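You operate a simulated robot arm through the tools that you are given. There is no shell and no other tool. Be economical: measure what you need, move in short steps, check, and stop when the job is done.

You are at the controls of a simulated robot arm. One attempt, no reset.

TASK
Test the leak breaker with the cooler and bench breakers off.
Fine: press TEST once, reset the leak breaker, then put both back on.

Only the result counts: the job must be done as asked and must still hold three seconds after the hand-in. Knocking over, shifting, dropping, spilling or breaking anything else fails it.

THE ROBOT
A 7-joint arm with a two-finger parallel gripper, fixed in place. Base frame: the origin is at the foot of the arm, x ahead of it, y to its left, z up. Units: cm, degrees, N and s.
Its first joint turns from -166.0 to 166.0 degrees. Payload 4.4 kg.
Tool frame: the origin (TCP) lies between the finger pads and is the grasp point; the fingertips stand 2.3 cm ahead of it; z points along the fingers, y is the line along which they close. The gripper opens to 9.4 cm. The fingers are 3.8 cm wide and 1 cm thick; the gripper's body (5.4 by 9.6 cm) begins 3.9 cm behind the TCP.
Orientation is that of the tool frame in the base frame, as a unit quaternion [w, x, y, z]. With the fingers straight down and closing along the base's y, the tool's x points along the base's -x, its y along +y and its z along -z.

THE INTERFACE
- The arm moves only by the tool step_arm. Its argument "targets" is a list of rows, each a list of 7 numbers: the turn, a rotation vector about the base's x, y, z in degrees, then the shift along the base's x, y, z in cm, then the gripper command, from -1 (shut) to 1 (fully open), values between in proportion. In form: [[rx, ry, rz, x, y, z, hand], ...]. A call has 1 to 10 rows; each row is the pose to reach, as a shift and turn from the pose commanded when the call began. A row lasts 0.2 s, in which the tool goes at most 5 cm and 8.6 degrees; a call with a longer step from one row to the next is refused whole, and so is a gripper value outside its range. A pose out of reach is approached as far as the arm can. The call stops where the force on the tool passes 40 N (or 10 N more than at its start, if that is more) or the arm is blocked; 0.2 s more then pass. Each finger travels about 7.2 cm/s and halts on what it meets, pressing with about 41 N; the grip force reading is that of the motor and also rises with nothing between the fingers. The clock runs only during rows and for 0.2 s after the last one: add rows that repeat a pose to give the fingers time. The reply holds the time, the measured pose of the TCP, the force on the tool along the base axes, the opening and the grip force, in the units named above and with some noise, and new pictures: "views" is both (left out), scene, wrist or none.
- Cameras (640 x 400 px; columns grow to the right, rows downward): "scene" is fixed at [6.11, 64.41, 152.05]; the picture's right is [-0.18, -0.98, 0.00], its down [-0.46, 0.08, -0.88] and it looks along [0.87, -0.16, -0.47] (base axes); focal length 317 px, centre (320, 200). "wrist" rides on the gripper at [8.6, 1.6, -7.4] in the tool frame; the picture's right is [-0.18, 0.98, 0.00], its down [-0.58, -0.11, -0.81] and it looks along [-0.79, -0.15, 0.59] (tool axes); focal length 243 px, centre (320, 200). There is no depth. A picture from a camera that has moved, and an enlarged one, comes with that camera's place and axes in the base frame and with its lens. The place of the scene camera against the robot may be out by one fixed shift of up to 2.5 cm in any direction.
- enlarge(camera, box): a new picture of the part [left, top, right, bottom] of that camera's present view, enlarged. It takes no simulated time.
- hand_in(): hands the job in; it is judged then, once.

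Go step by step. Nothing tells you positions but the pictures and the camera data: compare them with the known pose of the tool, close in by small moves and look again before you grip or let go. The budget is 120 turns and 170 pictures, counting those below and the enlarged ones. Unless the task says otherwise, let go and move clear before handing in, and close with one line.

The tools are called by a JSON object that holds its "api" and its "payload". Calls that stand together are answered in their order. step_arm: Moves the arm, as the interface text tells. Its arguments: {"type":"object","properties":{"targets":{"type":"array","items":{"type":"array","items":{"type":"number"}}},"views":{"type":"string","enum":["both","scene","wrist","none"]}},"required":["targets"]} The other tools are called the same way: enlarge (camera, box) takes an enlarged picture of a part of a camera's view; hand_in () hands the job in.

At the start:

```text
time: 0.0
position: [49.73, 43.92, 120.39]
ee_rot: [0.0, 0.0, 1.0, 0.001]
ft_force: [0.4, 0.4, -0.6]
width: 9.4
grip_force: 0.0
```

scene: 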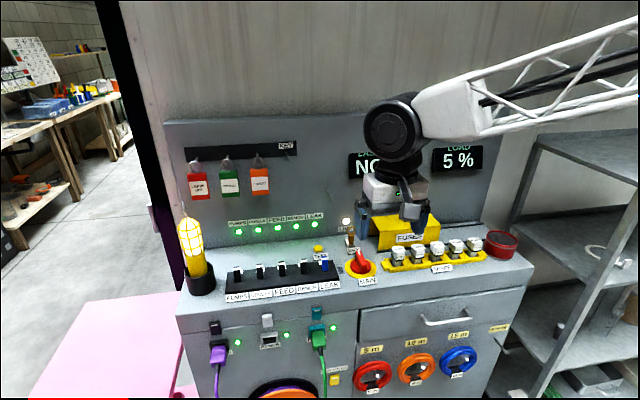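
wrist: 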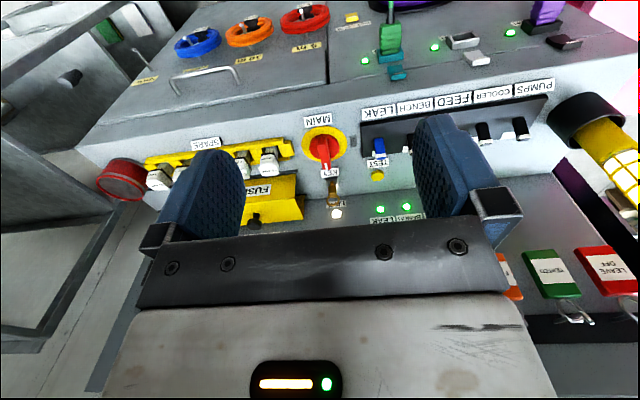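

I see a control desk with a row of breakers (PUMPS, COOLER, FEED, BENCH, LEAK), a yellow TEST button and tags hanging on the back panel. I'll enlarge to read the details first.

{"api": "enlarge", "payload": {"camera": "scene", "box": [210, 200, 390, 312]}}

{"api": "enlarge", "payload": {"camera": "scene", "box": [170, 130, 330, 230]}}

{"api": "enlarge", "payload": {"camera": "wrist", "box": [300, 60, 580, 235]}}

```text
3.56 times, centred on (300, 256) of scene
camera zoom: at [6.11, 64.41, 152.05], right [-0.18, -0.98, 0.0], down [-0.46, 0.08, -0.88], along [0.87, -0.16, -0.47], focal length 1127 px, centre (391, 1)
```

zoom: 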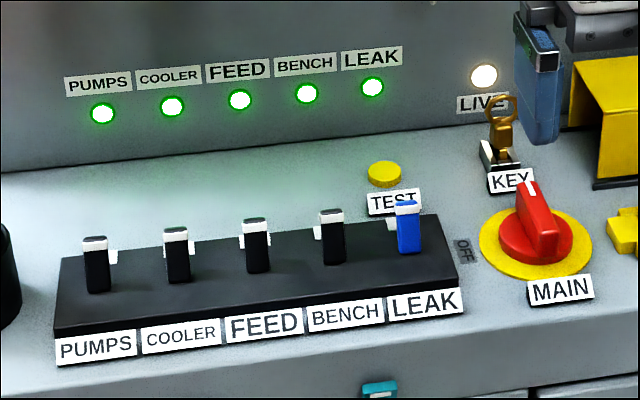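

```text
4.00 times, centred on (250, 180) of scene
camera zoom: at [6.11, 64.41, 152.05], right [-0.18, -0.98, 0.0], down [-0.46, 0.08, -0.88], along [0.87, -0.16, -0.47], focal length 1268 px, centre (600, 280)
```

zoom: 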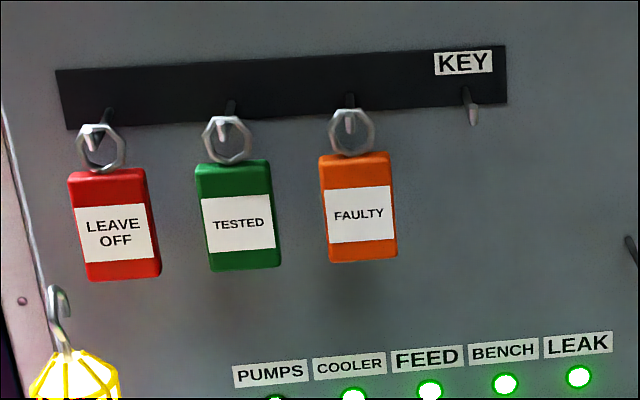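

```text
2.29 times, centred on (440, 148) of wrist
camera zoom: at [41.19, 45.7, 127.81], right [0.18, 0.98, 0.0], down [0.58, -0.11, 0.81], along [0.79, -0.15, -0.59], focal length 555 px, centre (46, 320)
```

zoom: 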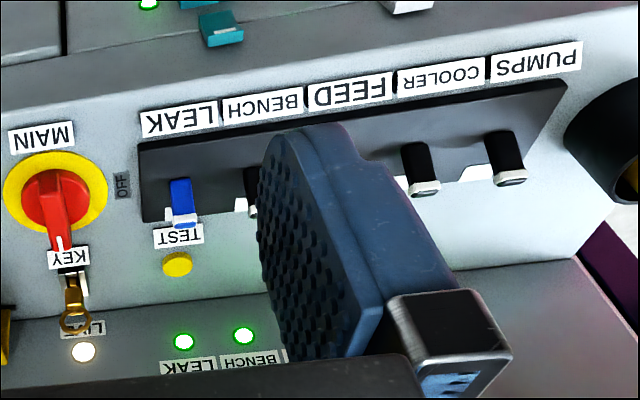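

The breakers seem to be near x≈74.5, from about y≈50.5 (LEAK) to y≈75 (PUMPS), with TEST near (83, 51, 91). I'll move closer with the hand shut to see the levers better and refine this.

{"api": "step_arm", "payload": {"targets": [[0, 0, 0, 4, 2.5, -1, -1], [0, 0, 0, 8, 5, -2, -1], [0, 0, 0, 12, 7.5, -3, -1], [0, 0, 0, 14, 10, -5, -1], [0, 0, 0, 14, 12, -7, -1], [0, 0, 0, 14, 12, -7, -1]]}}

```text
time: 1.4
position: [63.79, 56.04, 113.44]
ee_rot: [-0.001, 0.001, 1.0, -0.001]
ft_force: [0.0, -0.8, -0.2]
width: 0.01
grip_force: 40.5
camera wrist: at [55.19, 57.71, 120.9], right [0.18, 0.98, 0.0], down [0.58, -0.11, 0.81], along [0.79, -0.15, -0.59], focal length 243 px, centre (320, 200)
```

scene: 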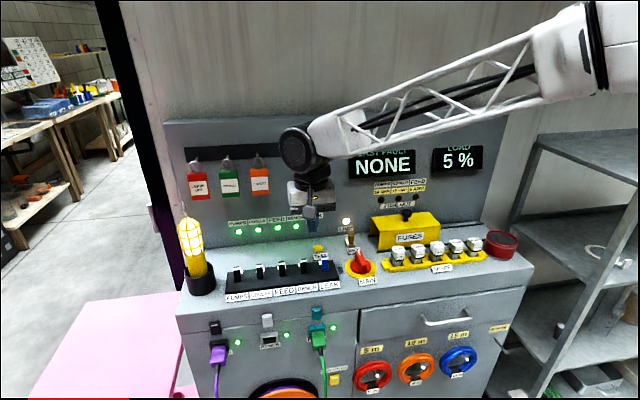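
wrist: 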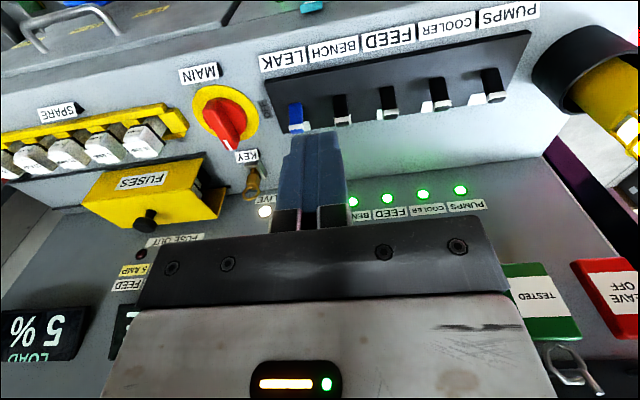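

{"api": "enlarge", "payload": {"camera": "wrist", "box": [250, 20, 550, 208]}}

{"api": "enlarge", "payload": {"camera": "scene", "box": [225, 240, 345, 315]}}

{"api": "enlarge", "payload": {"camera": "scene", "box": [340, 140, 500, 240]}}

```text
2.13 times, centred on (400, 114) of wrist
camera zoom: at [55.19, 57.71, 120.9], right [0.18, 0.98, 0.0], down [0.58, -0.11, 0.81], along [0.79, -0.15, -0.59], focal length 516 px, centre (150, 383)
```

zoom: 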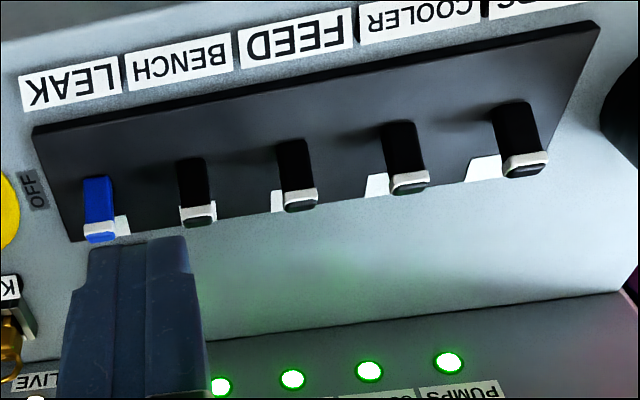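

```text
5.33 times, centred on (285, 278) of scene
camera zoom: at [6.11, 64.41, 152.05], right [-0.18, -0.98, 0.0], down [-0.46, 0.08, -0.88], along [0.87, -0.16, -0.47], focal length 1690 px, centre (507, -213)
```

zoom: 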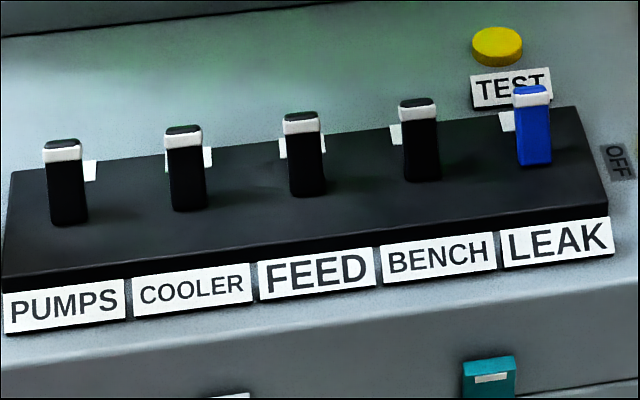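

```text
4.00 times, centred on (420, 190) of scene
camera zoom: at [6.11, 64.41, 152.05], right [-0.18, -0.98, 0.0], down [-0.46, 0.08, -0.88], along [0.87, -0.16, -0.47], focal length 1268 px, centre (-80, 240)
```

zoom: 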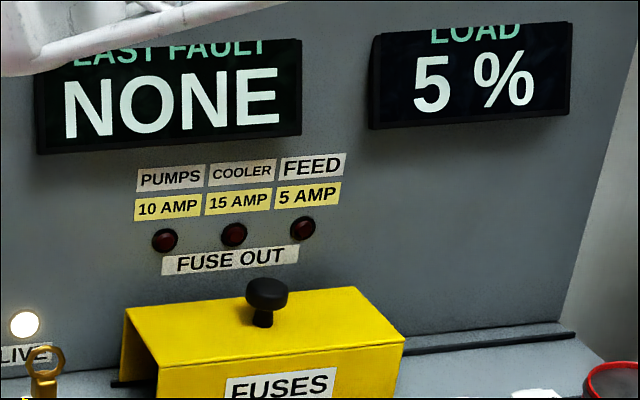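

Triangulating the two wrist views puts the lever tips near x≈75.2, z≈93.6, at y≈50.6, 56.9, 63.0, 69.3 and 75.5, leaning back for ON. I'll turn the hand 90° so the closed fingers are thin along x, then check the reach.

{"api": "step_arm", "payload": {"targets": [[0, 0, -8.5, 1, 0, 0, -1], [0, 0, -17, 2, 0, 0, -1], [0, 0, -25.5, 3, 0, 0, -1], [0, 0, -34, 4, 0, 0, -1], [0, 0, -42.5, 5, 0, 0, -1], [0, 0, -51, 6, 0, 0, -1], [0, 0, -59.5, 7, 0, 0, -1], [0, 0, -68, 8, 0, 0, -1], [0, 0, -76.5, 9, 0, 0, -1], [0, 0, -84.5, 10, 0, 0, -1]], "views": "none"}}

{"api": "step_arm", "payload": {"targets": [[0, 0, -5.5, 2, 0, -1, -1], [0, 0, -5.5, 3.6, 0.8, -4, -1], [0, 0, -5.5, 3.6, 0.8, -7, -1], [0, 0, -5.5, 3.6, 0.8, -8, -1], [0, 0, -5.5, 3.6, 0.8, -8, -1]]}}

```text
time: 3.6
position: [73.84, 55.88, 113.17]
ee_rot: [0.0, 0.674, 0.739, -0.001]
ft_force: [0.3, 0.0, 0.6]
width: 0.0
grip_force: 41.2
```

```text
time: 4.8
position: [77.37, 56.61, 105.35]
ee_rot: [0.0, 0.707, 0.707, -0.001]
ft_force: [-0.3, -0.4, -0.1]
width: 0.0
grip_force: 40.6
camera wrist: at [78.97, 65.37, 112.85], right [0.98, -0.18, 0.0], down [-0.11, -0.58, 0.81], along [-0.15, -0.79, -0.59], focal length 243 px, centre (320, 200)
```

scene: 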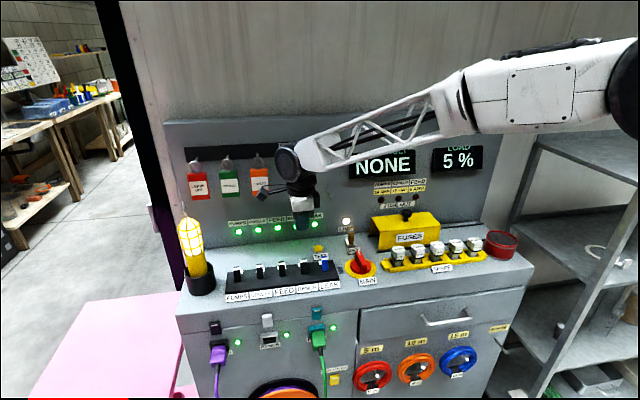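
wrist: 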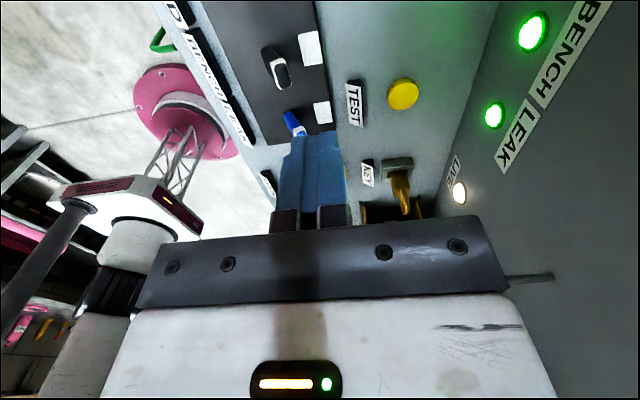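

The hand is behind and above the BENCH lever with clear reach. I'll enlarge the wrist view to refine where the lever is before going lower.

{"api": "enlarge", "payload": {"camera": "wrist", "box": [190, 0, 450, 162]}}

{"api": "enlarge", "payload": {"camera": "scene", "box": [225, 170, 353, 250]}}

```text
2.46 times, centred on (320, 81) of wrist
camera zoom: at [78.97, 65.37, 112.85], right [0.98, -0.18, 0.0], down [-0.11, -0.58, 0.81], along [-0.15, -0.79, -0.59], focal length 597 px, centre (320, 493)
```

zoom: 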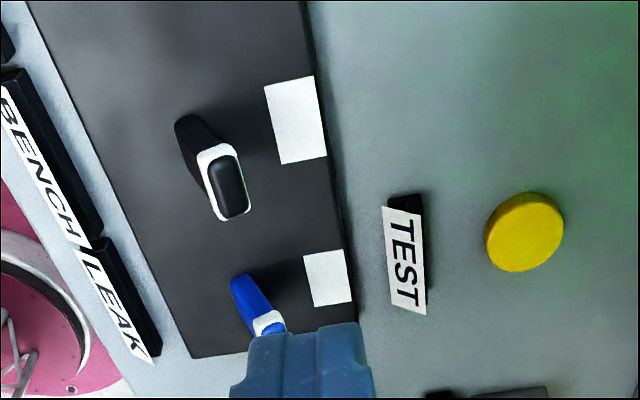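

```text
5.00 times, centred on (289, 210) of scene
camera zoom: at [6.11, 64.41, 152.05], right [-0.18, -0.98, 0.0], down [-0.46, 0.08, -0.88], along [0.87, -0.16, -0.47], focal length 1585 px, centre (475, 150)
```

zoom: 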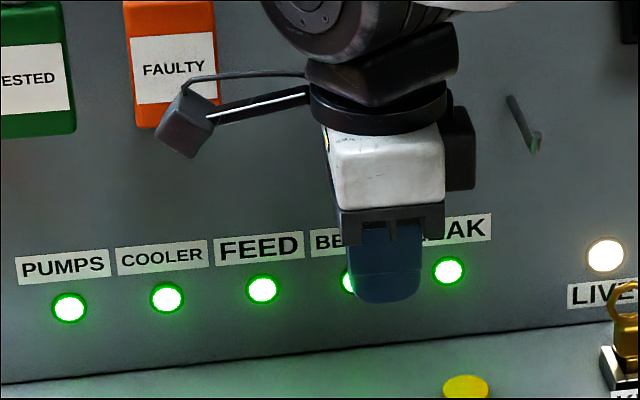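

The BENCH tip now looks to be at about (74.5, 56.9, 94.5), leaning roughly 25° back. I'll lower the closed fingers behind it to a fingertip height of about z=93.

{"api": "step_arm", "payload": {"targets": [[0, 0, 0, 0, 0.3, -4, -1], [0, 0, 0, 0, 0.3, -8, -1], [0, 0, 0, 0, 0.3, -9.9, -1], [0, 0, 0, 0, 0.3, -9.9, -1]]}}

{"api": "enlarge", "payload": {"camera": "scene", "box": [225, 220, 353, 300]}}

```text
time: 5.8
position: [77.47, 57.22, 95.41]
ee_rot: [0.0, 0.707, 0.707, -0.001]
ft_force: [-0.2, -1.1, 0.6]
width: 0.0
grip_force: 41.0
camera wrist: at [79.04, 65.82, 102.86], right [0.98, -0.18, 0.0], down [-0.11, -0.58, 0.81], along [-0.15, -0.79, -0.59], focal length 243 px, centre (320, 200)
```

scene: 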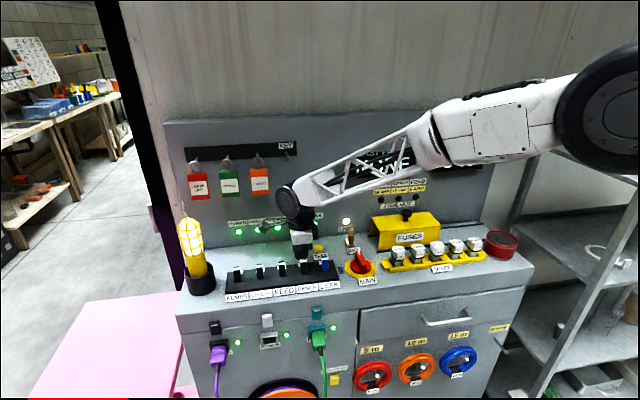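
wrist: 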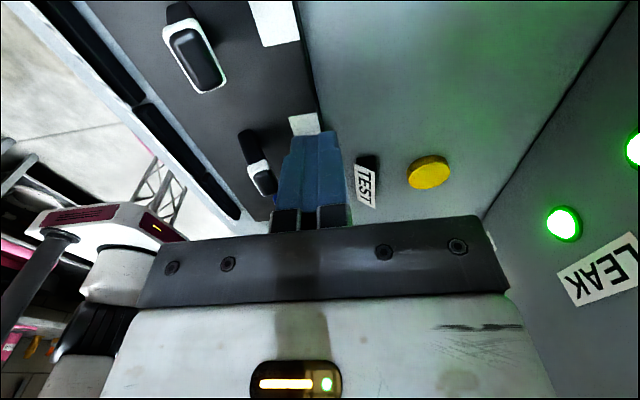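

```text
5.00 times, centred on (289, 260) of scene
camera zoom: at [6.11, 64.41, 152.05], right [-0.18, -0.98, 0.0], down [-0.46, 0.08, -0.88], along [0.87, -0.16, -0.47], focal length 1585 px, centre (475, -100)
```

zoom: 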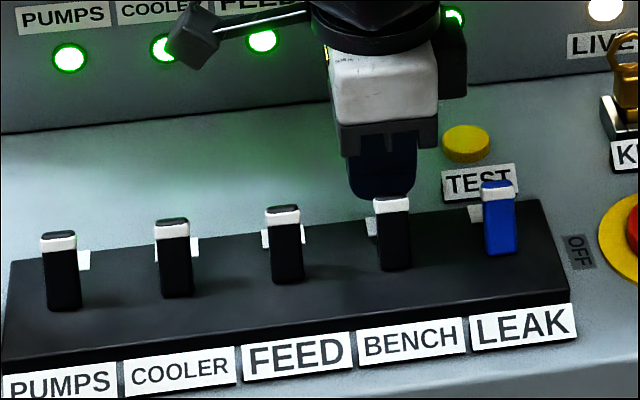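

The fingers sit right behind the BENCH lever, so I'll pull it toward the front in small steps.

{"api": "step_arm", "payload": {"targets": [[0, 0, 0, -1, -0.2, 0, -1], [0, 0, 0, -2, -0.2, 0, -1], [0, 0, 0, -2.7, -0.2, 0, -1], [0, 0, 0, -3.4, -0.2, 0, -1], [0, 0, 0, -4, -0.2, 0, -1], [0, 0, 0, -4.5, -0.2, 0, -1], [0, 0, 0, -4.5, -0.2, 0, -1]], "views": "wrist"}}

{"api": "enlarge", "payload": {"camera": "scene", "box": [225, 215, 353, 295]}}

```text
time: 7.2
position: [73.17, 56.89, 95.31]
ee_rot: [0.001, 0.708, 0.707, 0.0]
ft_force: [20.2, 0.8, -0.4]
width: 0.0
grip_force: 41.3
stopped in row 7: the force on the tool passed its limit (the readings are from after the stop); the commanded pose is now the measured one
camera wrist: at [74.81, 65.55, 102.78], right [0.98, -0.19, 0.0], down [-0.11, -0.58, 0.81], along [-0.15, -0.79, -0.59], focal length 243 px, centre (320, 200)
```

wrist: 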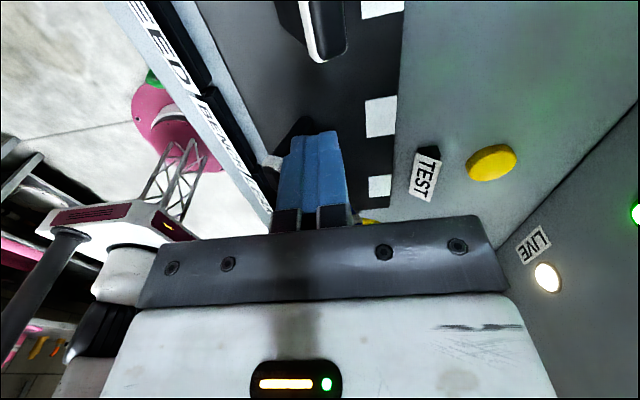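

```text
5.00 times, centred on (289, 255) of scene
camera zoom: at [6.11, 64.41, 152.05], right [-0.18, -0.98, 0.0], down [-0.46, 0.08, -0.88], along [0.87, -0.16, -0.47], focal length 1585 px, centre (475, -75)
```

zoom: 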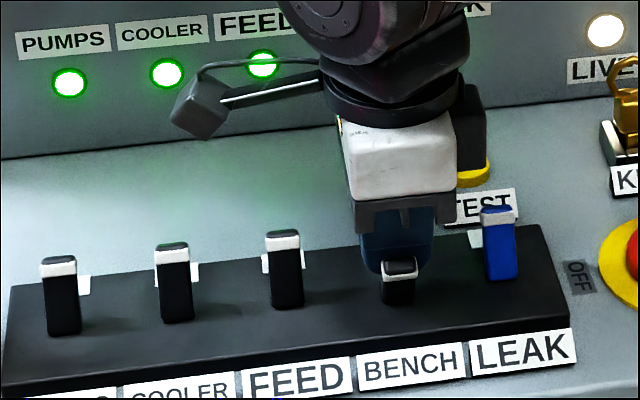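

The BENCH lever swung forward and hit its end stop. I'll back off, rise and look at the lamps.

{"api": "step_arm", "payload": {"targets": [[0, 0, 0, 0.8, 0, 0, -1], [0, 0, 0, 1.5, 0, 3, -1], [0, 0, 0, 3, 0, 7, -1], [0, 0, 0, 4, 0, 11, -1], [8, 0, 0, 4, 2, 11, -1], [16, 0, 0, 4, 5, 11, -1], [24, 0, 0, 4, 8, 11, -1], [32, 0, 0, 4, 11, 11, -1], [36, 0, 0, 4, 12.3, 11, -1], [36, 0, 0, 4, 12.3, 11, -1]]}}

{"api": "enlarge", "payload": {"camera": "scene", "box": [210, 205, 370, 305]}}

```text
time: 9.4
position: [77.14, 69.15, 106.06]
ee_rot: [-0.219, 0.673, 0.672, 0.219]
ft_force: [-0.1, -0.7, -0.8]
width: 0.02
grip_force: 41.1
camera wrist: at [78.77, 71.85, 117.39], right [0.98, -0.15, -0.11], down [-0.11, -0.94, 0.31], along [-0.15, -0.29, -0.94], focal length 243 px, centre (320, 200)
```

scene: 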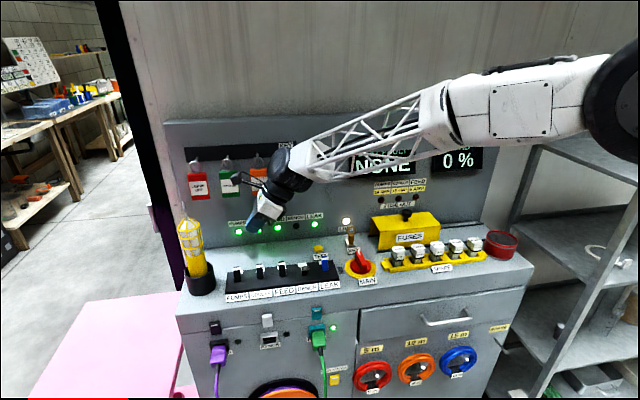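
wrist: 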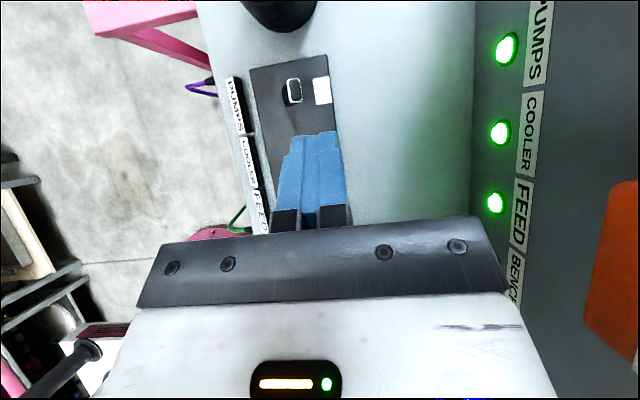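

```text
4.00 times, centred on (290, 255) of scene
camera zoom: at [6.11, 64.41, 152.05], right [-0.18, -0.98, 0.0], down [-0.46, 0.08, -0.88], along [0.87, -0.16, -0.47], focal length 1268 px, centre (440, -20)
```

zoom: 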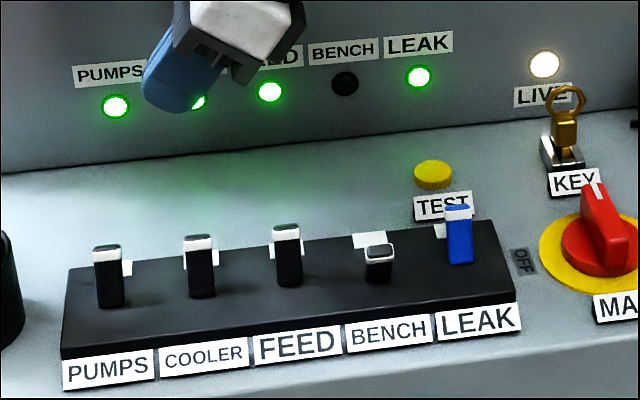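

The BENCH lamp is dark and its lever is forward, so it is off. The tilted pose reaches COOLER, so I'll lower the fingers behind it.

{"api": "step_arm", "payload": {"targets": [[0, 0, 0, 0.3, 0.1, -4, -1], [0, 0, 0, 0.3, 0.1, -8, -1], [0, 0, 0, 0.3, 0.1, -10.2, -1], [0, 0, 0, 0.3, 0.1, -10.2, -1]], "views": "wrist"}}

{"api": "enlarge", "payload": {"camera": "scene", "box": [210, 205, 370, 305]}}

```text
time: 10.4
position: [77.5, 69.22, 96.13]
ee_rot: [-0.219, 0.673, 0.672, 0.219]
ft_force: [-0.2, 0.1, 0.8]
width: 0.01
grip_force: 41.1
camera wrist: at [79.02, 71.92, 107.24], right [0.98, -0.15, -0.11], down [-0.11, -0.94, 0.31], along [-0.15, -0.29, -0.94], focal length 243 px, centre (320, 200)
```

wrist: 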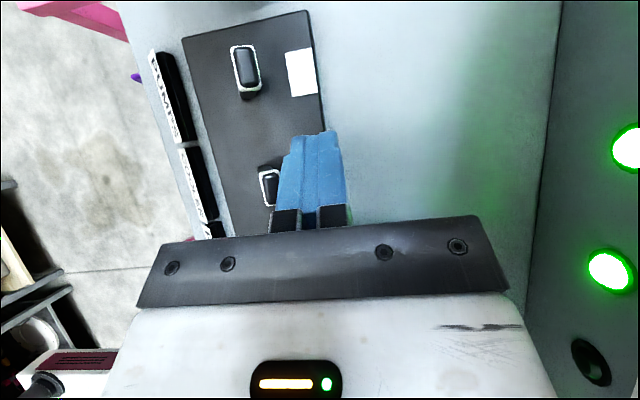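

```text
4.00 times, centred on (290, 255) of scene
camera zoom: at [6.11, 64.41, 152.05], right [-0.18, -0.98, 0.0], down [-0.46, 0.08, -0.88], along [0.87, -0.16, -0.47], focal length 1268 px, centre (440, -20)
```

zoom: 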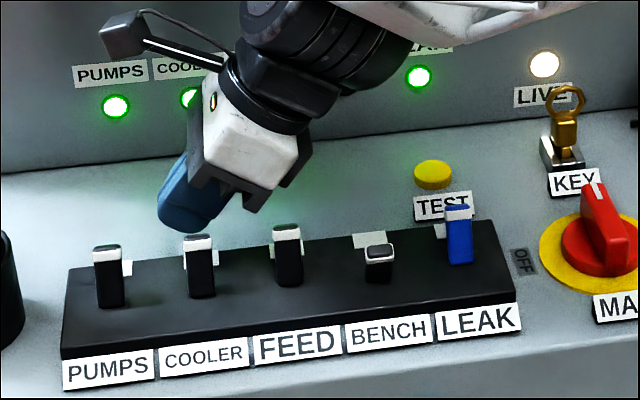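

The finger is behind the COOLER lever but a little high. I'll drop 0.6 cm, then pull forward.

{"api": "step_arm", "payload": {"targets": [[0, 0, 0, 0, 0.1, -0.7, -1], [0, 0, 0, -1, 0.1, -0.7, -1], [0, 0, 0, -2, 0.1, -0.7, -1], [0, 0, 0, -2.7, 0.1, -0.7, -1], [0, 0, 0, -3.4, 0.1, -0.7, -1], [0, 0, 0, -4, 0.1, -0.7, -1], [0, 0, 0, -4.5, 0.1, -0.7, -1], [0, 0, 0, -4.5, 0.1, -0.7, -1]], "views": "wrist"}}

{"api": "enlarge", "payload": {"camera": "scene", "box": [210, 205, 370, 305]}}

```text
time: 12.0
position: [73.39, 69.5, 95.38]
ee_rot: [-0.217, 0.673, 0.672, 0.221]
ft_force: [14.6, 1.6, -0.1]
width: 0.0
grip_force: 41.1
stopped in row 7: the force on the tool passed its limit (the readings are from after the stop); the commanded pose is now the measured one
camera wrist: at [74.98, 72.17, 106.63], right [0.98, -0.15, -0.1], down [-0.12, -0.94, 0.31], along [-0.15, -0.29, -0.95], focal length 243 px, centre (320, 200)
```

wrist: 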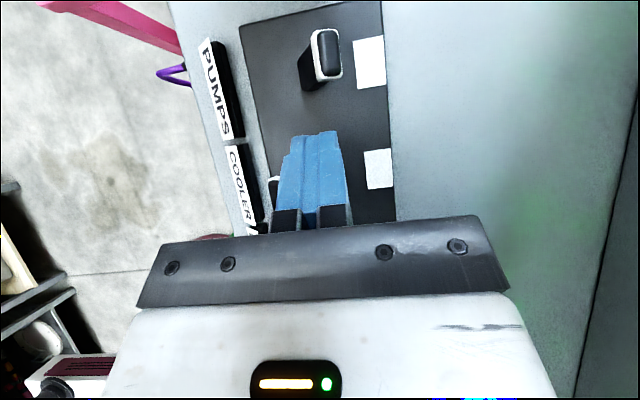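

```text
4.00 times, centred on (290, 255) of scene
camera zoom: at [6.11, 64.41, 152.05], right [-0.18, -0.98, 0.0], down [-0.46, 0.08, -0.88], along [0.87, -0.16, -0.47], focal length 1268 px, centre (440, -20)
```

zoom: 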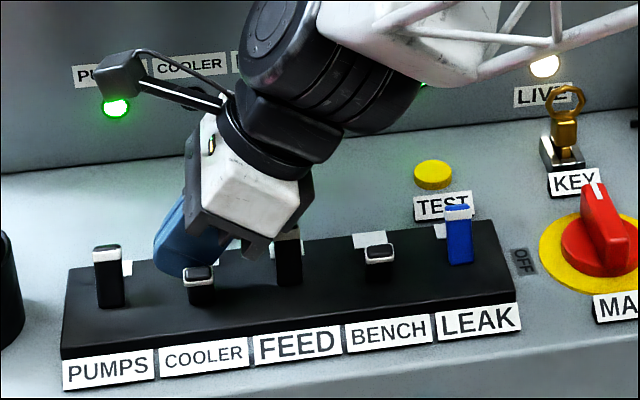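

COOLER is forward at its stop. I'll rise straight up, undo the tilt and move back toward TEST, checking the lamps on the way.

{"api": "step_arm", "payload": {"targets": [[0, 0, 0, 0.4, 0, 1, -1], [0, 0, 0, 0.4, 0, 5, -1], [0, 0, 0, 1, 0, 9, -1], [-8, 0, 0, 2, -3, 11, -1], [-16, 0, 0, 3, -7, 11, -1], [-24, 0, 0, 4, -11, 11, -1], [-32, 0, 0, 5, -15, 11, -1], [-36, 0, 0, 5, -18.1, 11, -1], [-36, 0, 0, 5, -18.1, 11, -1]]}}

{"api": "enlarge", "payload": {"camera": "wrist", "box": [190, 0, 510, 200]}}

{"api": "enlarge", "payload": {"camera": "scene", "box": [210, 205, 370, 305]}}

```text
time: 14.0
position: [78.23, 51.58, 106.53]
ee_rot: [0.002, 0.708, 0.707, 0.002]
ft_force: [0.5, 0.8, -0.8]
width: 0.01
grip_force: 40.2
camera wrist: at [79.9, 60.2, 114.02], right [0.98, -0.19, 0.01], down [-0.11, -0.58, 0.81], along [-0.15, -0.79, -0.59], focal length 243 px, centre (320, 200)
```

scene: 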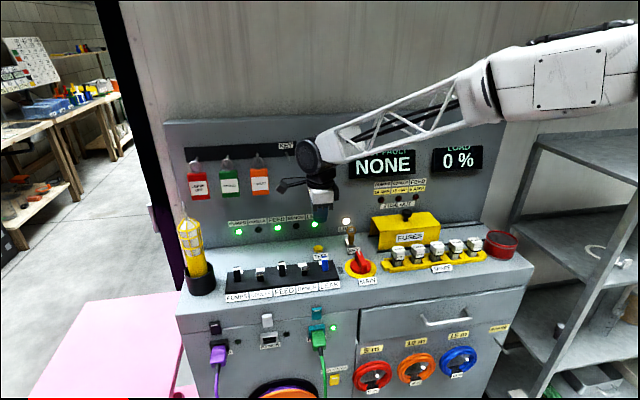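
wrist: 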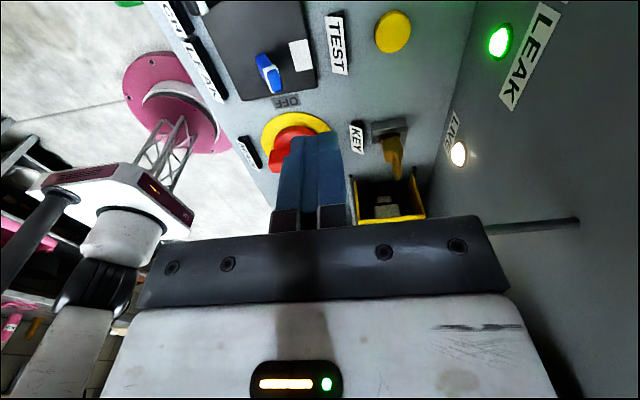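

```text
2.00 times, centred on (350, 100) of wrist
camera zoom: at [79.9, 60.2, 114.02], right [0.98, -0.19, 0.01], down [-0.11, -0.58, 0.81], along [-0.15, -0.79, -0.59], focal length 485 px, centre (260, 400)
```

zoom: 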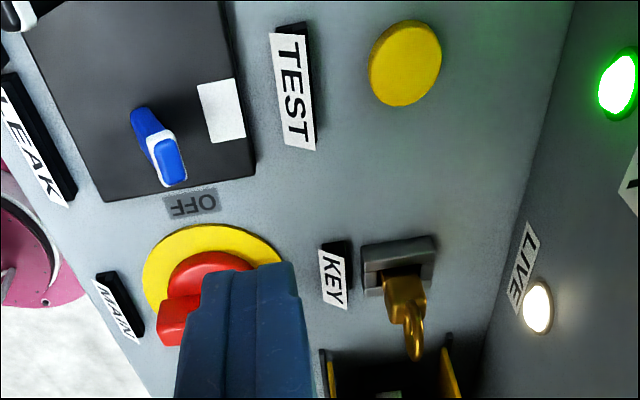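

```text
4.00 times, centred on (290, 255) of scene
camera zoom: at [6.11, 64.41, 152.05], right [-0.18, -0.98, 0.0], down [-0.46, 0.08, -0.88], along [0.87, -0.16, -0.47], focal length 1268 px, centre (440, -20)
```

zoom: 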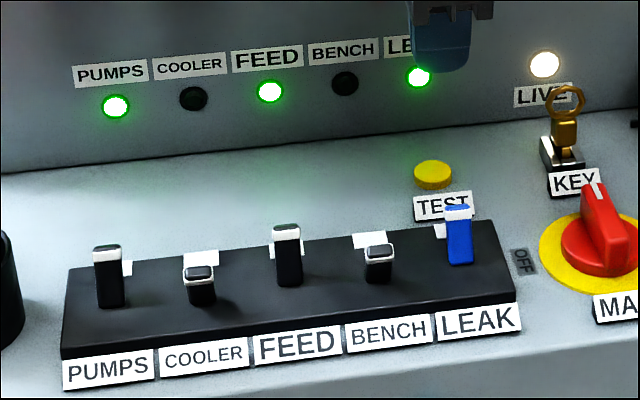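

COOLER and BENCH are both dark, with the rest still on. TEST is at about (84.1, 51.5, 91.8), so I'll tilt 15° outward and move over it.

{"api": "step_arm", "payload": {"targets": [[0, -8, 0, 2, 0, -1, -1], [0, -15, 0, 4, 0, -3, -1], [0, -15, 0, 5.8, 0, -6, -1], [0, -15, 0, 5.8, 0, -9.5, -1], [0, -15, 0, 5.8, 0, -9.5, -1]]}}

{"api": "enlarge", "payload": {"camera": "scene", "box": [260, 180, 388, 260]}}

```text
time: 14.8
position: [83.7, 51.36, 100.45]
ee_rot: [0.093, 0.702, 0.7, 0.094]
ft_force: [-11.9, -1.5, -9.6]
width: 0.0
grip_force: 40.8
stopped in row 4: the force on the tool passed its limit (the readings are from after the stop); the commanded pose is now the measured one
camera wrist: at [83.37, 60.01, 108.11], right [0.95, -0.19, 0.26], down [-0.32, -0.58, 0.75], along [0.01, -0.79, -0.61], focal length 243 px, centre (320, 200)
```

scene: 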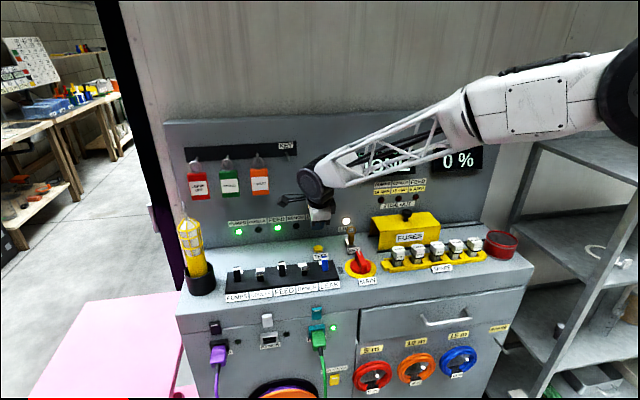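
wrist: 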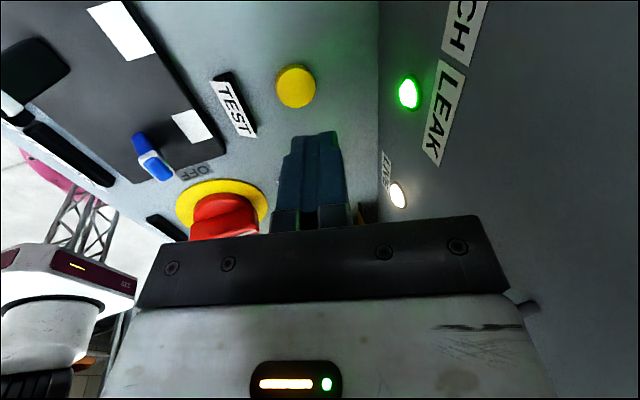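

```text
5.00 times, centred on (324, 220) of scene
camera zoom: at [6.11, 64.41, 152.05], right [-0.18, -0.98, 0.0], down [-0.46, 0.08, -0.88], along [0.87, -0.16, -0.47], focal length 1585 px, centre (300, 100)
```

zoom: 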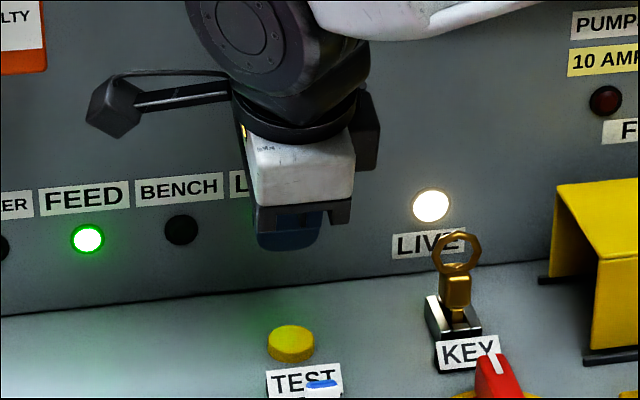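

Something touched the hand on the wall side, probably the key peg or the wall against the wide side of the gripper. I'll back off, take the tilt out and check nothing moved, then turn the hand so its narrow side faces the wall.

{"api": "step_arm", "payload": {"targets": [[0, 0, 0, -1.5, 0, 0, -1], [0, 0, 0, -4, 0, 1, -1], [0, 8, 0, -7, 0, 4, -1], [0, 15, 0, -10, 0, 8, -1], [0, 15, 0, -10, 0, 8, -1]]}}

{"api": "enlarge", "payload": {"camera": "scene", "box": [260, 130, 388, 210]}}

{"api": "enlarge", "payload": {"camera": "scene", "box": [210, 205, 370, 305]}}

```text
time: 16.0
position: [73.38, 51.04, 108.1]
ee_rot: [0.001, 0.708, 0.706, 0.001]
ft_force: [-0.4, 0.1, -0.5]
width: 0.0
grip_force: 41.1
camera wrist: at [75.0, 59.69, 115.7], right [0.98, -0.19, 0.0], down [-0.11, -0.58, 0.81], along [-0.15, -0.79, -0.59], focal length 243 px, centre (320, 200)
```

scene: 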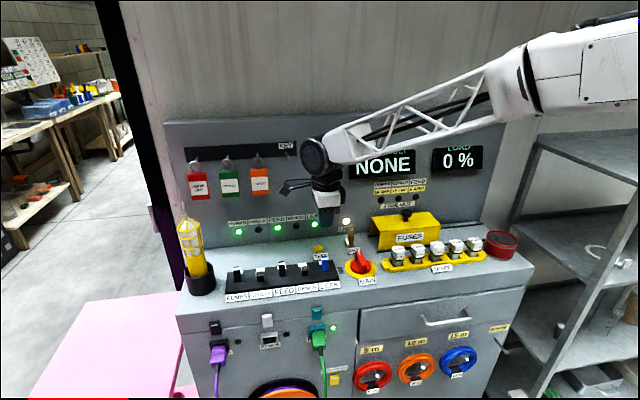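
wrist: 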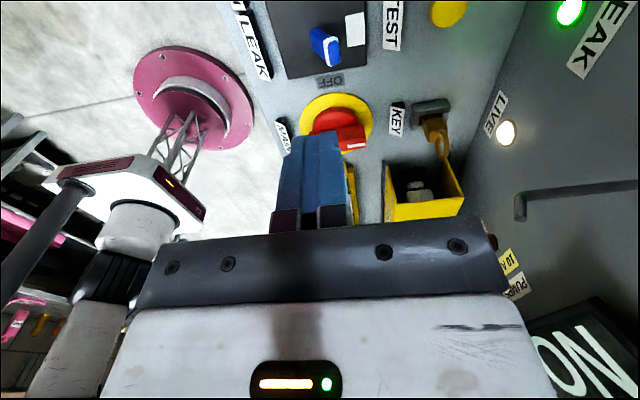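

```text
5.00 times, centred on (324, 170) of scene
camera zoom: at [6.11, 64.41, 152.05], right [-0.18, -0.98, 0.0], down [-0.46, 0.08, -0.88], along [0.87, -0.16, -0.47], focal length 1585 px, centre (300, 350)
```

zoom: 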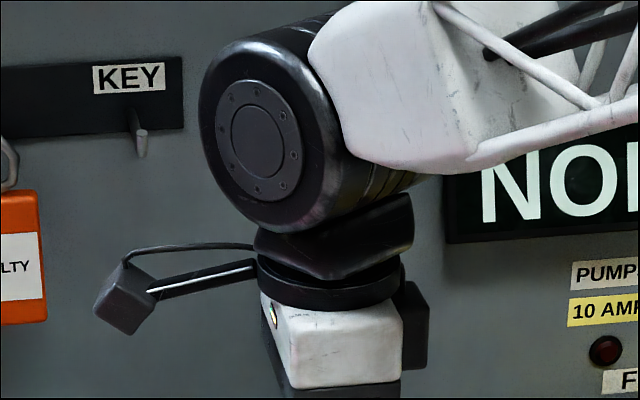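

```text
4.00 times, centred on (290, 255) of scene
camera zoom: at [6.11, 64.41, 152.05], right [-0.18, -0.98, 0.0], down [-0.46, 0.08, -0.88], along [0.87, -0.16, -0.47], focal length 1268 px, centre (440, -20)
```

zoom: 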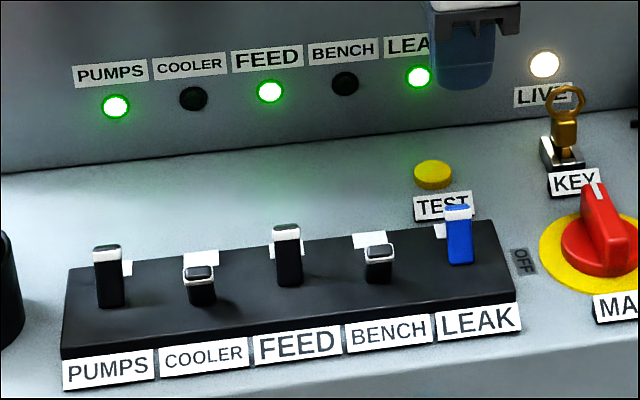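

Nothing shifted. The hand's side box touched a wall peg at about y≈46.5, z≈108. I'll come in lower, beneath the peg, and about 1 cm further toward +y.

{"api": "step_arm", "payload": {"targets": [[0, -8, 0, 2, 1, -3, -1], [0, -15, 0, 4, 1.5, -7, -1], [0, -15, 0, 4.6, 1.5, -11.2, -1], [0, -15, 0, 4.6, 1.5, -11.2, -1]], "views": "none"}}

{"api": "step_arm", "payload": {"targets": [[0, 0, 0, 2, 0, 0, -1], [0, 0, 0, 4, 0, 0, -1], [0, 0, 0, 6, 0, 0, -1], [0, 0, 0, 6, 0, 0, -1]]}}

{"api": "enlarge", "payload": {"camera": "scene", "box": [260, 180, 388, 260]}}

{"api": "enlarge", "payload": {"camera": "wrist", "box": [160, 20, 480, 220]}}

```text
time: 17.0
position: [78.25, 52.66, 97.32]
ee_rot: [0.093, 0.701, 0.7, 0.095]
ft_force: [-0.3, 0.2, 0.1]
width: 0.03
grip_force: 40.5
```

```text
time: 18.0
position: [84.19, 52.67, 97.5]
ee_rot: [0.094, 0.702, 0.699, 0.095]
ft_force: [0.4, -1.5, 0.0]
width: 0.0
grip_force: 41.1
camera wrist: at [83.81, 61.39, 105.09], right [0.95, -0.19, 0.26], down [-0.32, -0.58, 0.75], along [0.01, -0.79, -0.61], focal length 243 px, centre (320, 200)
```

scene: 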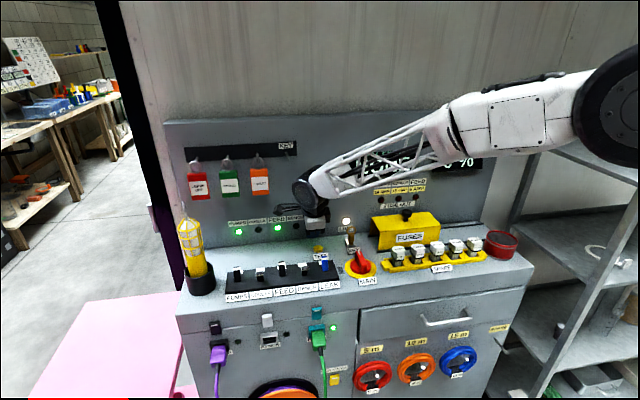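
wrist: 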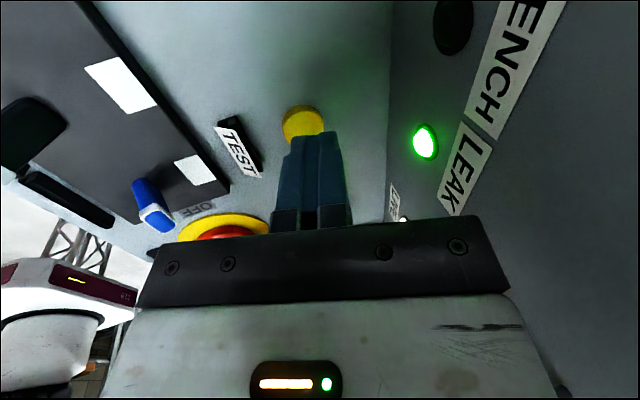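

```text
5.00 times, centred on (324, 220) of scene
camera zoom: at [6.11, 64.41, 152.05], right [-0.18, -0.98, 0.0], down [-0.46, 0.08, -0.88], along [0.87, -0.16, -0.47], focal length 1585 px, centre (300, 100)
```

zoom: 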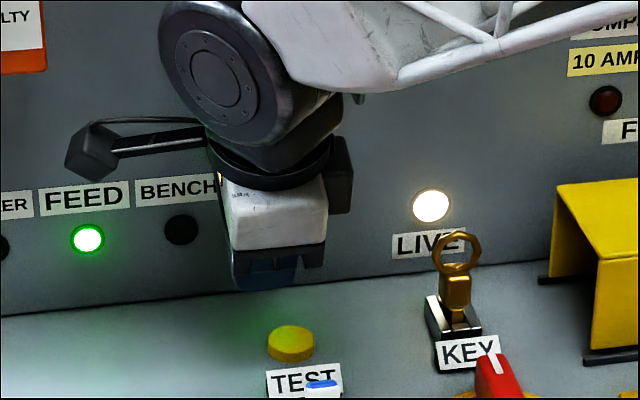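

```text
2.00 times, centred on (320, 120) of wrist
camera zoom: at [83.81, 61.39, 105.09], right [0.95, -0.19, 0.26], down [-0.32, -0.58, 0.75], along [0.01, -0.79, -0.61], focal length 485 px, centre (320, 360)
```

zoom: 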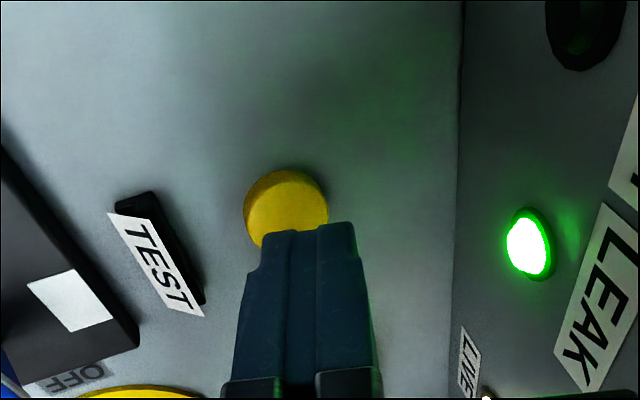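

Side by side in the scene view, TEST sits slightly to the -y side of the finger, at y≈51.3. I'll correct for that and lower to just above the button.

{"api": "step_arm", "payload": {"targets": [[0, 0, 0, -0.2, -0.8, -0.5, -1], [0, 0, 0, -0.2, -0.8, -1.7, -1], [0, 0, 0, -0.2, -0.8, -1.7, -1]], "views": "wrist"}}

{"api": "enlarge", "payload": {"camera": "scene", "box": [260, 180, 388, 260]}}

```text
time: 18.8
position: [84.05, 52.08, 95.72]
ee_rot: [0.094, 0.701, 0.7, 0.095]
ft_force: [0.6, 0.2, -0.7]
width: 0.01
grip_force: 40.5
camera wrist: at [83.74, 60.66, 103.42], right [0.95, -0.19, 0.26], down [-0.32, -0.58, 0.75], along [0.01, -0.79, -0.61], focal length 243 px, centre (320, 200)
```

wrist: 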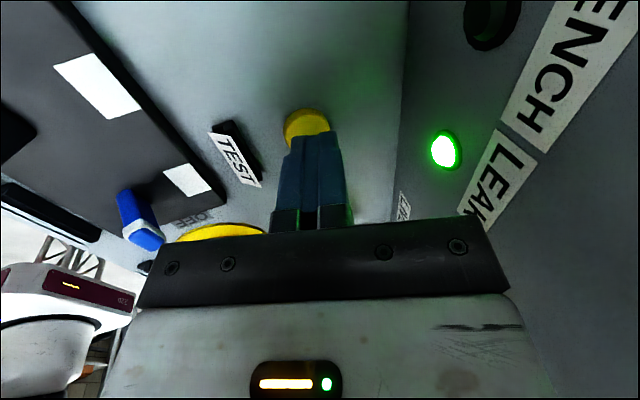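

```text
5.00 times, centred on (324, 220) of scene
camera zoom: at [6.11, 64.41, 152.05], right [-0.18, -0.98, 0.0], down [-0.46, 0.08, -0.88], along [0.87, -0.16, -0.47], focal length 1585 px, centre (300, 100)
```

zoom: 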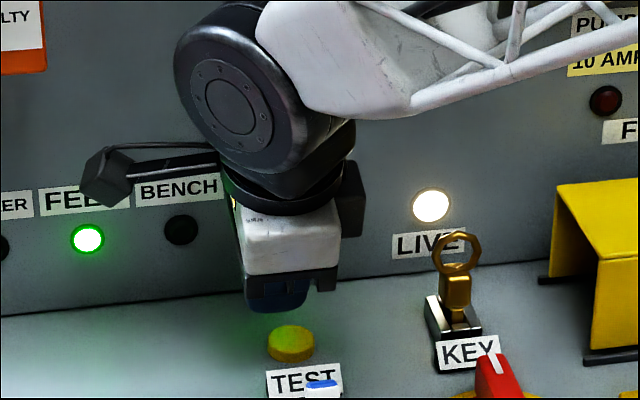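

The finger is above TEST with the button roughly 1.7 cm below it. I'll press once, slowly, and check.

{"api": "step_arm", "payload": {"targets": [[0, 0, 0, 0, -0.4, -0.7, -1], [0, 0, 0, 0, -0.4, -1.2, -1], [0, 0, 0, 0, -0.4, -1.6, -1], [0, 0, 0, 0, -0.4, -1.9, -1], [0, 0, 0, 0, -0.4, -2.1, -1]], "views": "wrist"}}

{"api": "enlarge", "payload": {"camera": "scene", "box": [210, 200, 370, 300]}}

```text
time: 20.0
position: [84.13, 51.59, 93.58]
ee_rot: [0.093, 0.702, 0.7, 0.095]
ft_force: [0.3, 0.4, 0.2]
width: 0.0
grip_force: 41.1
camera wrist: at [83.81, 60.31, 101.24], right [0.95, -0.19, 0.26], down [-0.32, -0.58, 0.75], along [0.01, -0.79, -0.61], focal length 243 px, centre (320, 200)
```

wrist: 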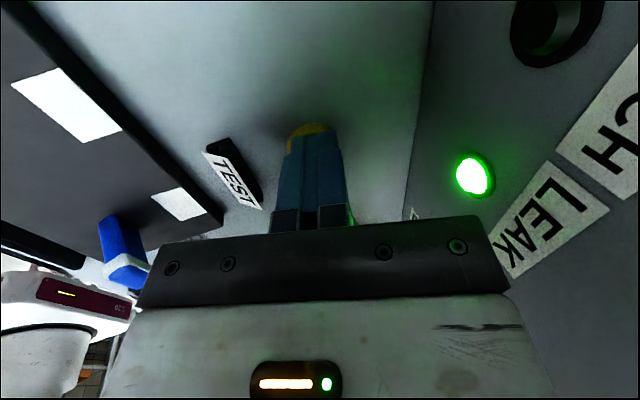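

```text
4.00 times, centred on (290, 250) of scene
camera zoom: at [6.11, 64.41, 152.05], right [-0.18, -0.98, 0.0], down [-0.46, 0.08, -0.88], along [0.87, -0.16, -0.47], focal length 1268 px, centre (440, 0)
```

zoom: 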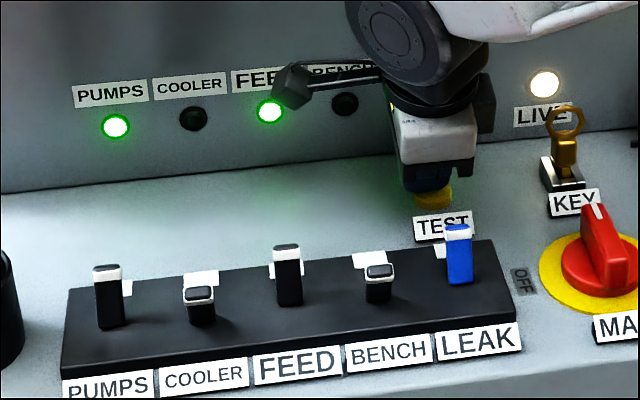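

The finger is just above the button with no force yet, and the LEAK lamp is still on. I'll continue down in smaller steps.

{"api": "step_arm", "payload": {"targets": [[0, 0, 0, 0, 0, -0.2, -1], [0, 0, 0, 0, 0, -0.4, -1], [0, 0, 0, 0, 0, -0.6, -1], [0, 0, 0, 0, 0, -0.8, -1], [0, 0, 0, 0, 0, -1.0, -1]], "views": "wrist"}}

{"api": "enlarge", "payload": {"camera": "scene", "box": [210, 200, 370, 300]}}

```text
time: 21.2
position: [84.15, 51.52, 92.63]
ee_rot: [0.094, 0.701, 0.7, 0.095]
ft_force: [1.0, 0.4, 6.1]
width: 0.0
grip_force: 41.0
camera wrist: at [83.72, 60.35, 100.36], right [0.95, -0.19, 0.26], down [-0.32, -0.58, 0.75], along [0.01, -0.79, -0.61], focal length 243 px, centre (320, 200)
```

wrist: 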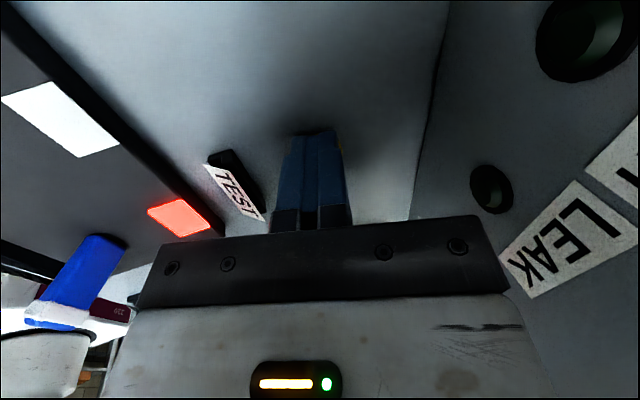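

```text
4.00 times, centred on (290, 250) of scene
camera zoom: at [6.11, 64.41, 152.05], right [-0.18, -0.98, 0.0], down [-0.46, 0.08, -0.88], along [0.87, -0.16, -0.47], focal length 1268 px, centre (440, 0)
```

zoom: 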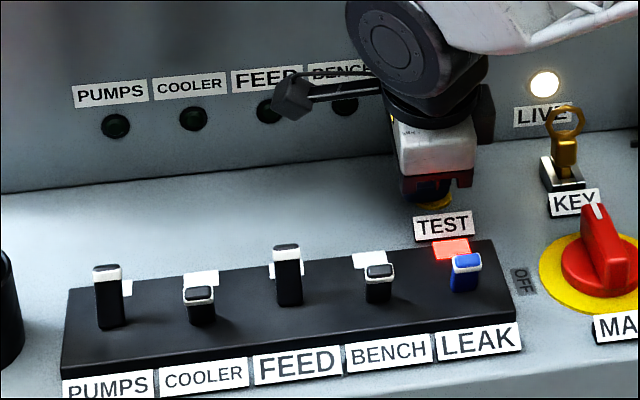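

The press tripped the leak breaker: its lever dropped, the red flag shows and the lamps are out. I'll rise, back out beneath the peg and take out the tilt.

{"api": "step_arm", "payload": {"targets": [[0, 0, 0, 0, 0.5, 2.5, -1], [0, 0, 0, 0, 0.8, 4.5, -1], [0, 0, 0, -3, 0.8, 4.5, -1], [0, 0, 0, -6, 0.3, 5, -1], [0, 8, 0, -6.7, -0.5, 7, -1], [0, 15, 0, -6.7, -1, 9, -1], [0, 15, 0, -6.7, -1, 9, -1]]}}

{"api": "enlarge", "payload": {"camera": "scene", "box": [210, 200, 370, 300]}}

{"api": "enlarge", "payload": {"camera": "wrist", "box": [160, 0, 480, 200]}}

```text
time: 22.8
position: [77.39, 50.75, 101.59]
ee_rot: [0.0, 0.707, 0.707, 0.001]
ft_force: [0.5, 0.1, -0.1]
width: 0.0
grip_force: 40.6
camera wrist: at [78.99, 59.42, 109.12], right [0.98, -0.19, 0.0], down [-0.11, -0.58, 0.81], along [-0.15, -0.79, -0.59], focal length 243 px, centre (320, 200)
```

scene: 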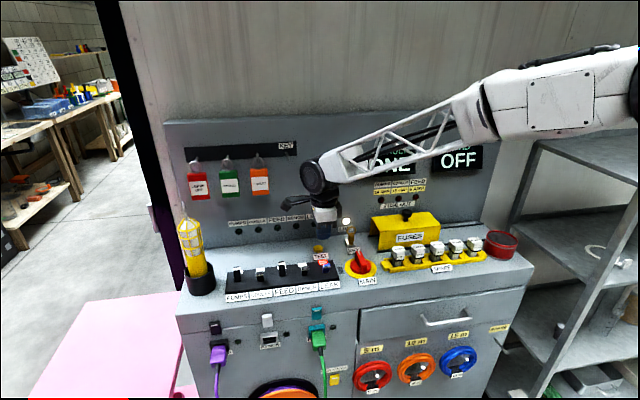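
wrist: 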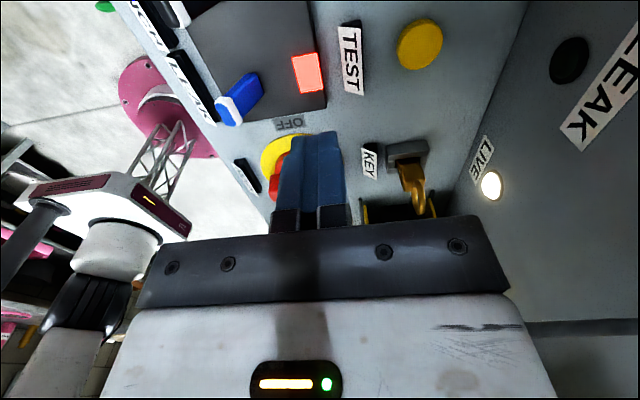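

```text
4.00 times, centred on (290, 250) of scene
camera zoom: at [6.11, 64.41, 152.05], right [-0.18, -0.98, 0.0], down [-0.46, 0.08, -0.88], along [0.87, -0.16, -0.47], focal length 1268 px, centre (440, 0)
```

zoom: 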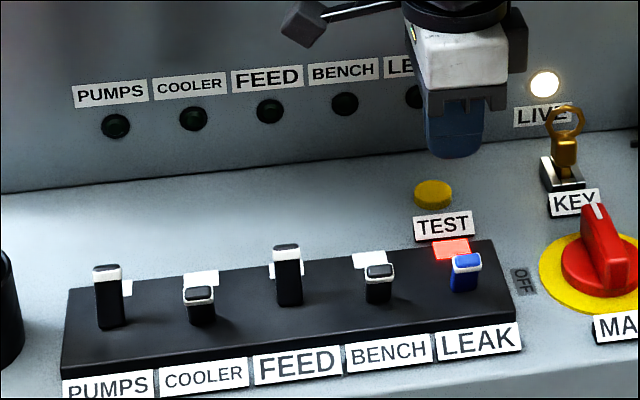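

```text
2.00 times, centred on (320, 100) of wrist
camera zoom: at [78.99, 59.42, 109.12], right [0.98, -0.19, 0.0], down [-0.11, -0.58, 0.81], along [-0.15, -0.79, -0.59], focal length 485 px, centre (320, 400)
```

zoom: 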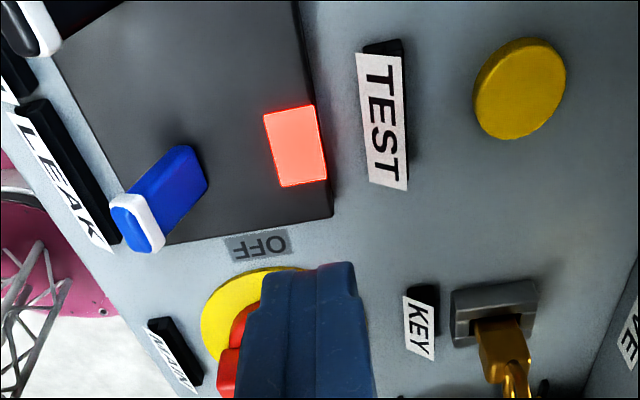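

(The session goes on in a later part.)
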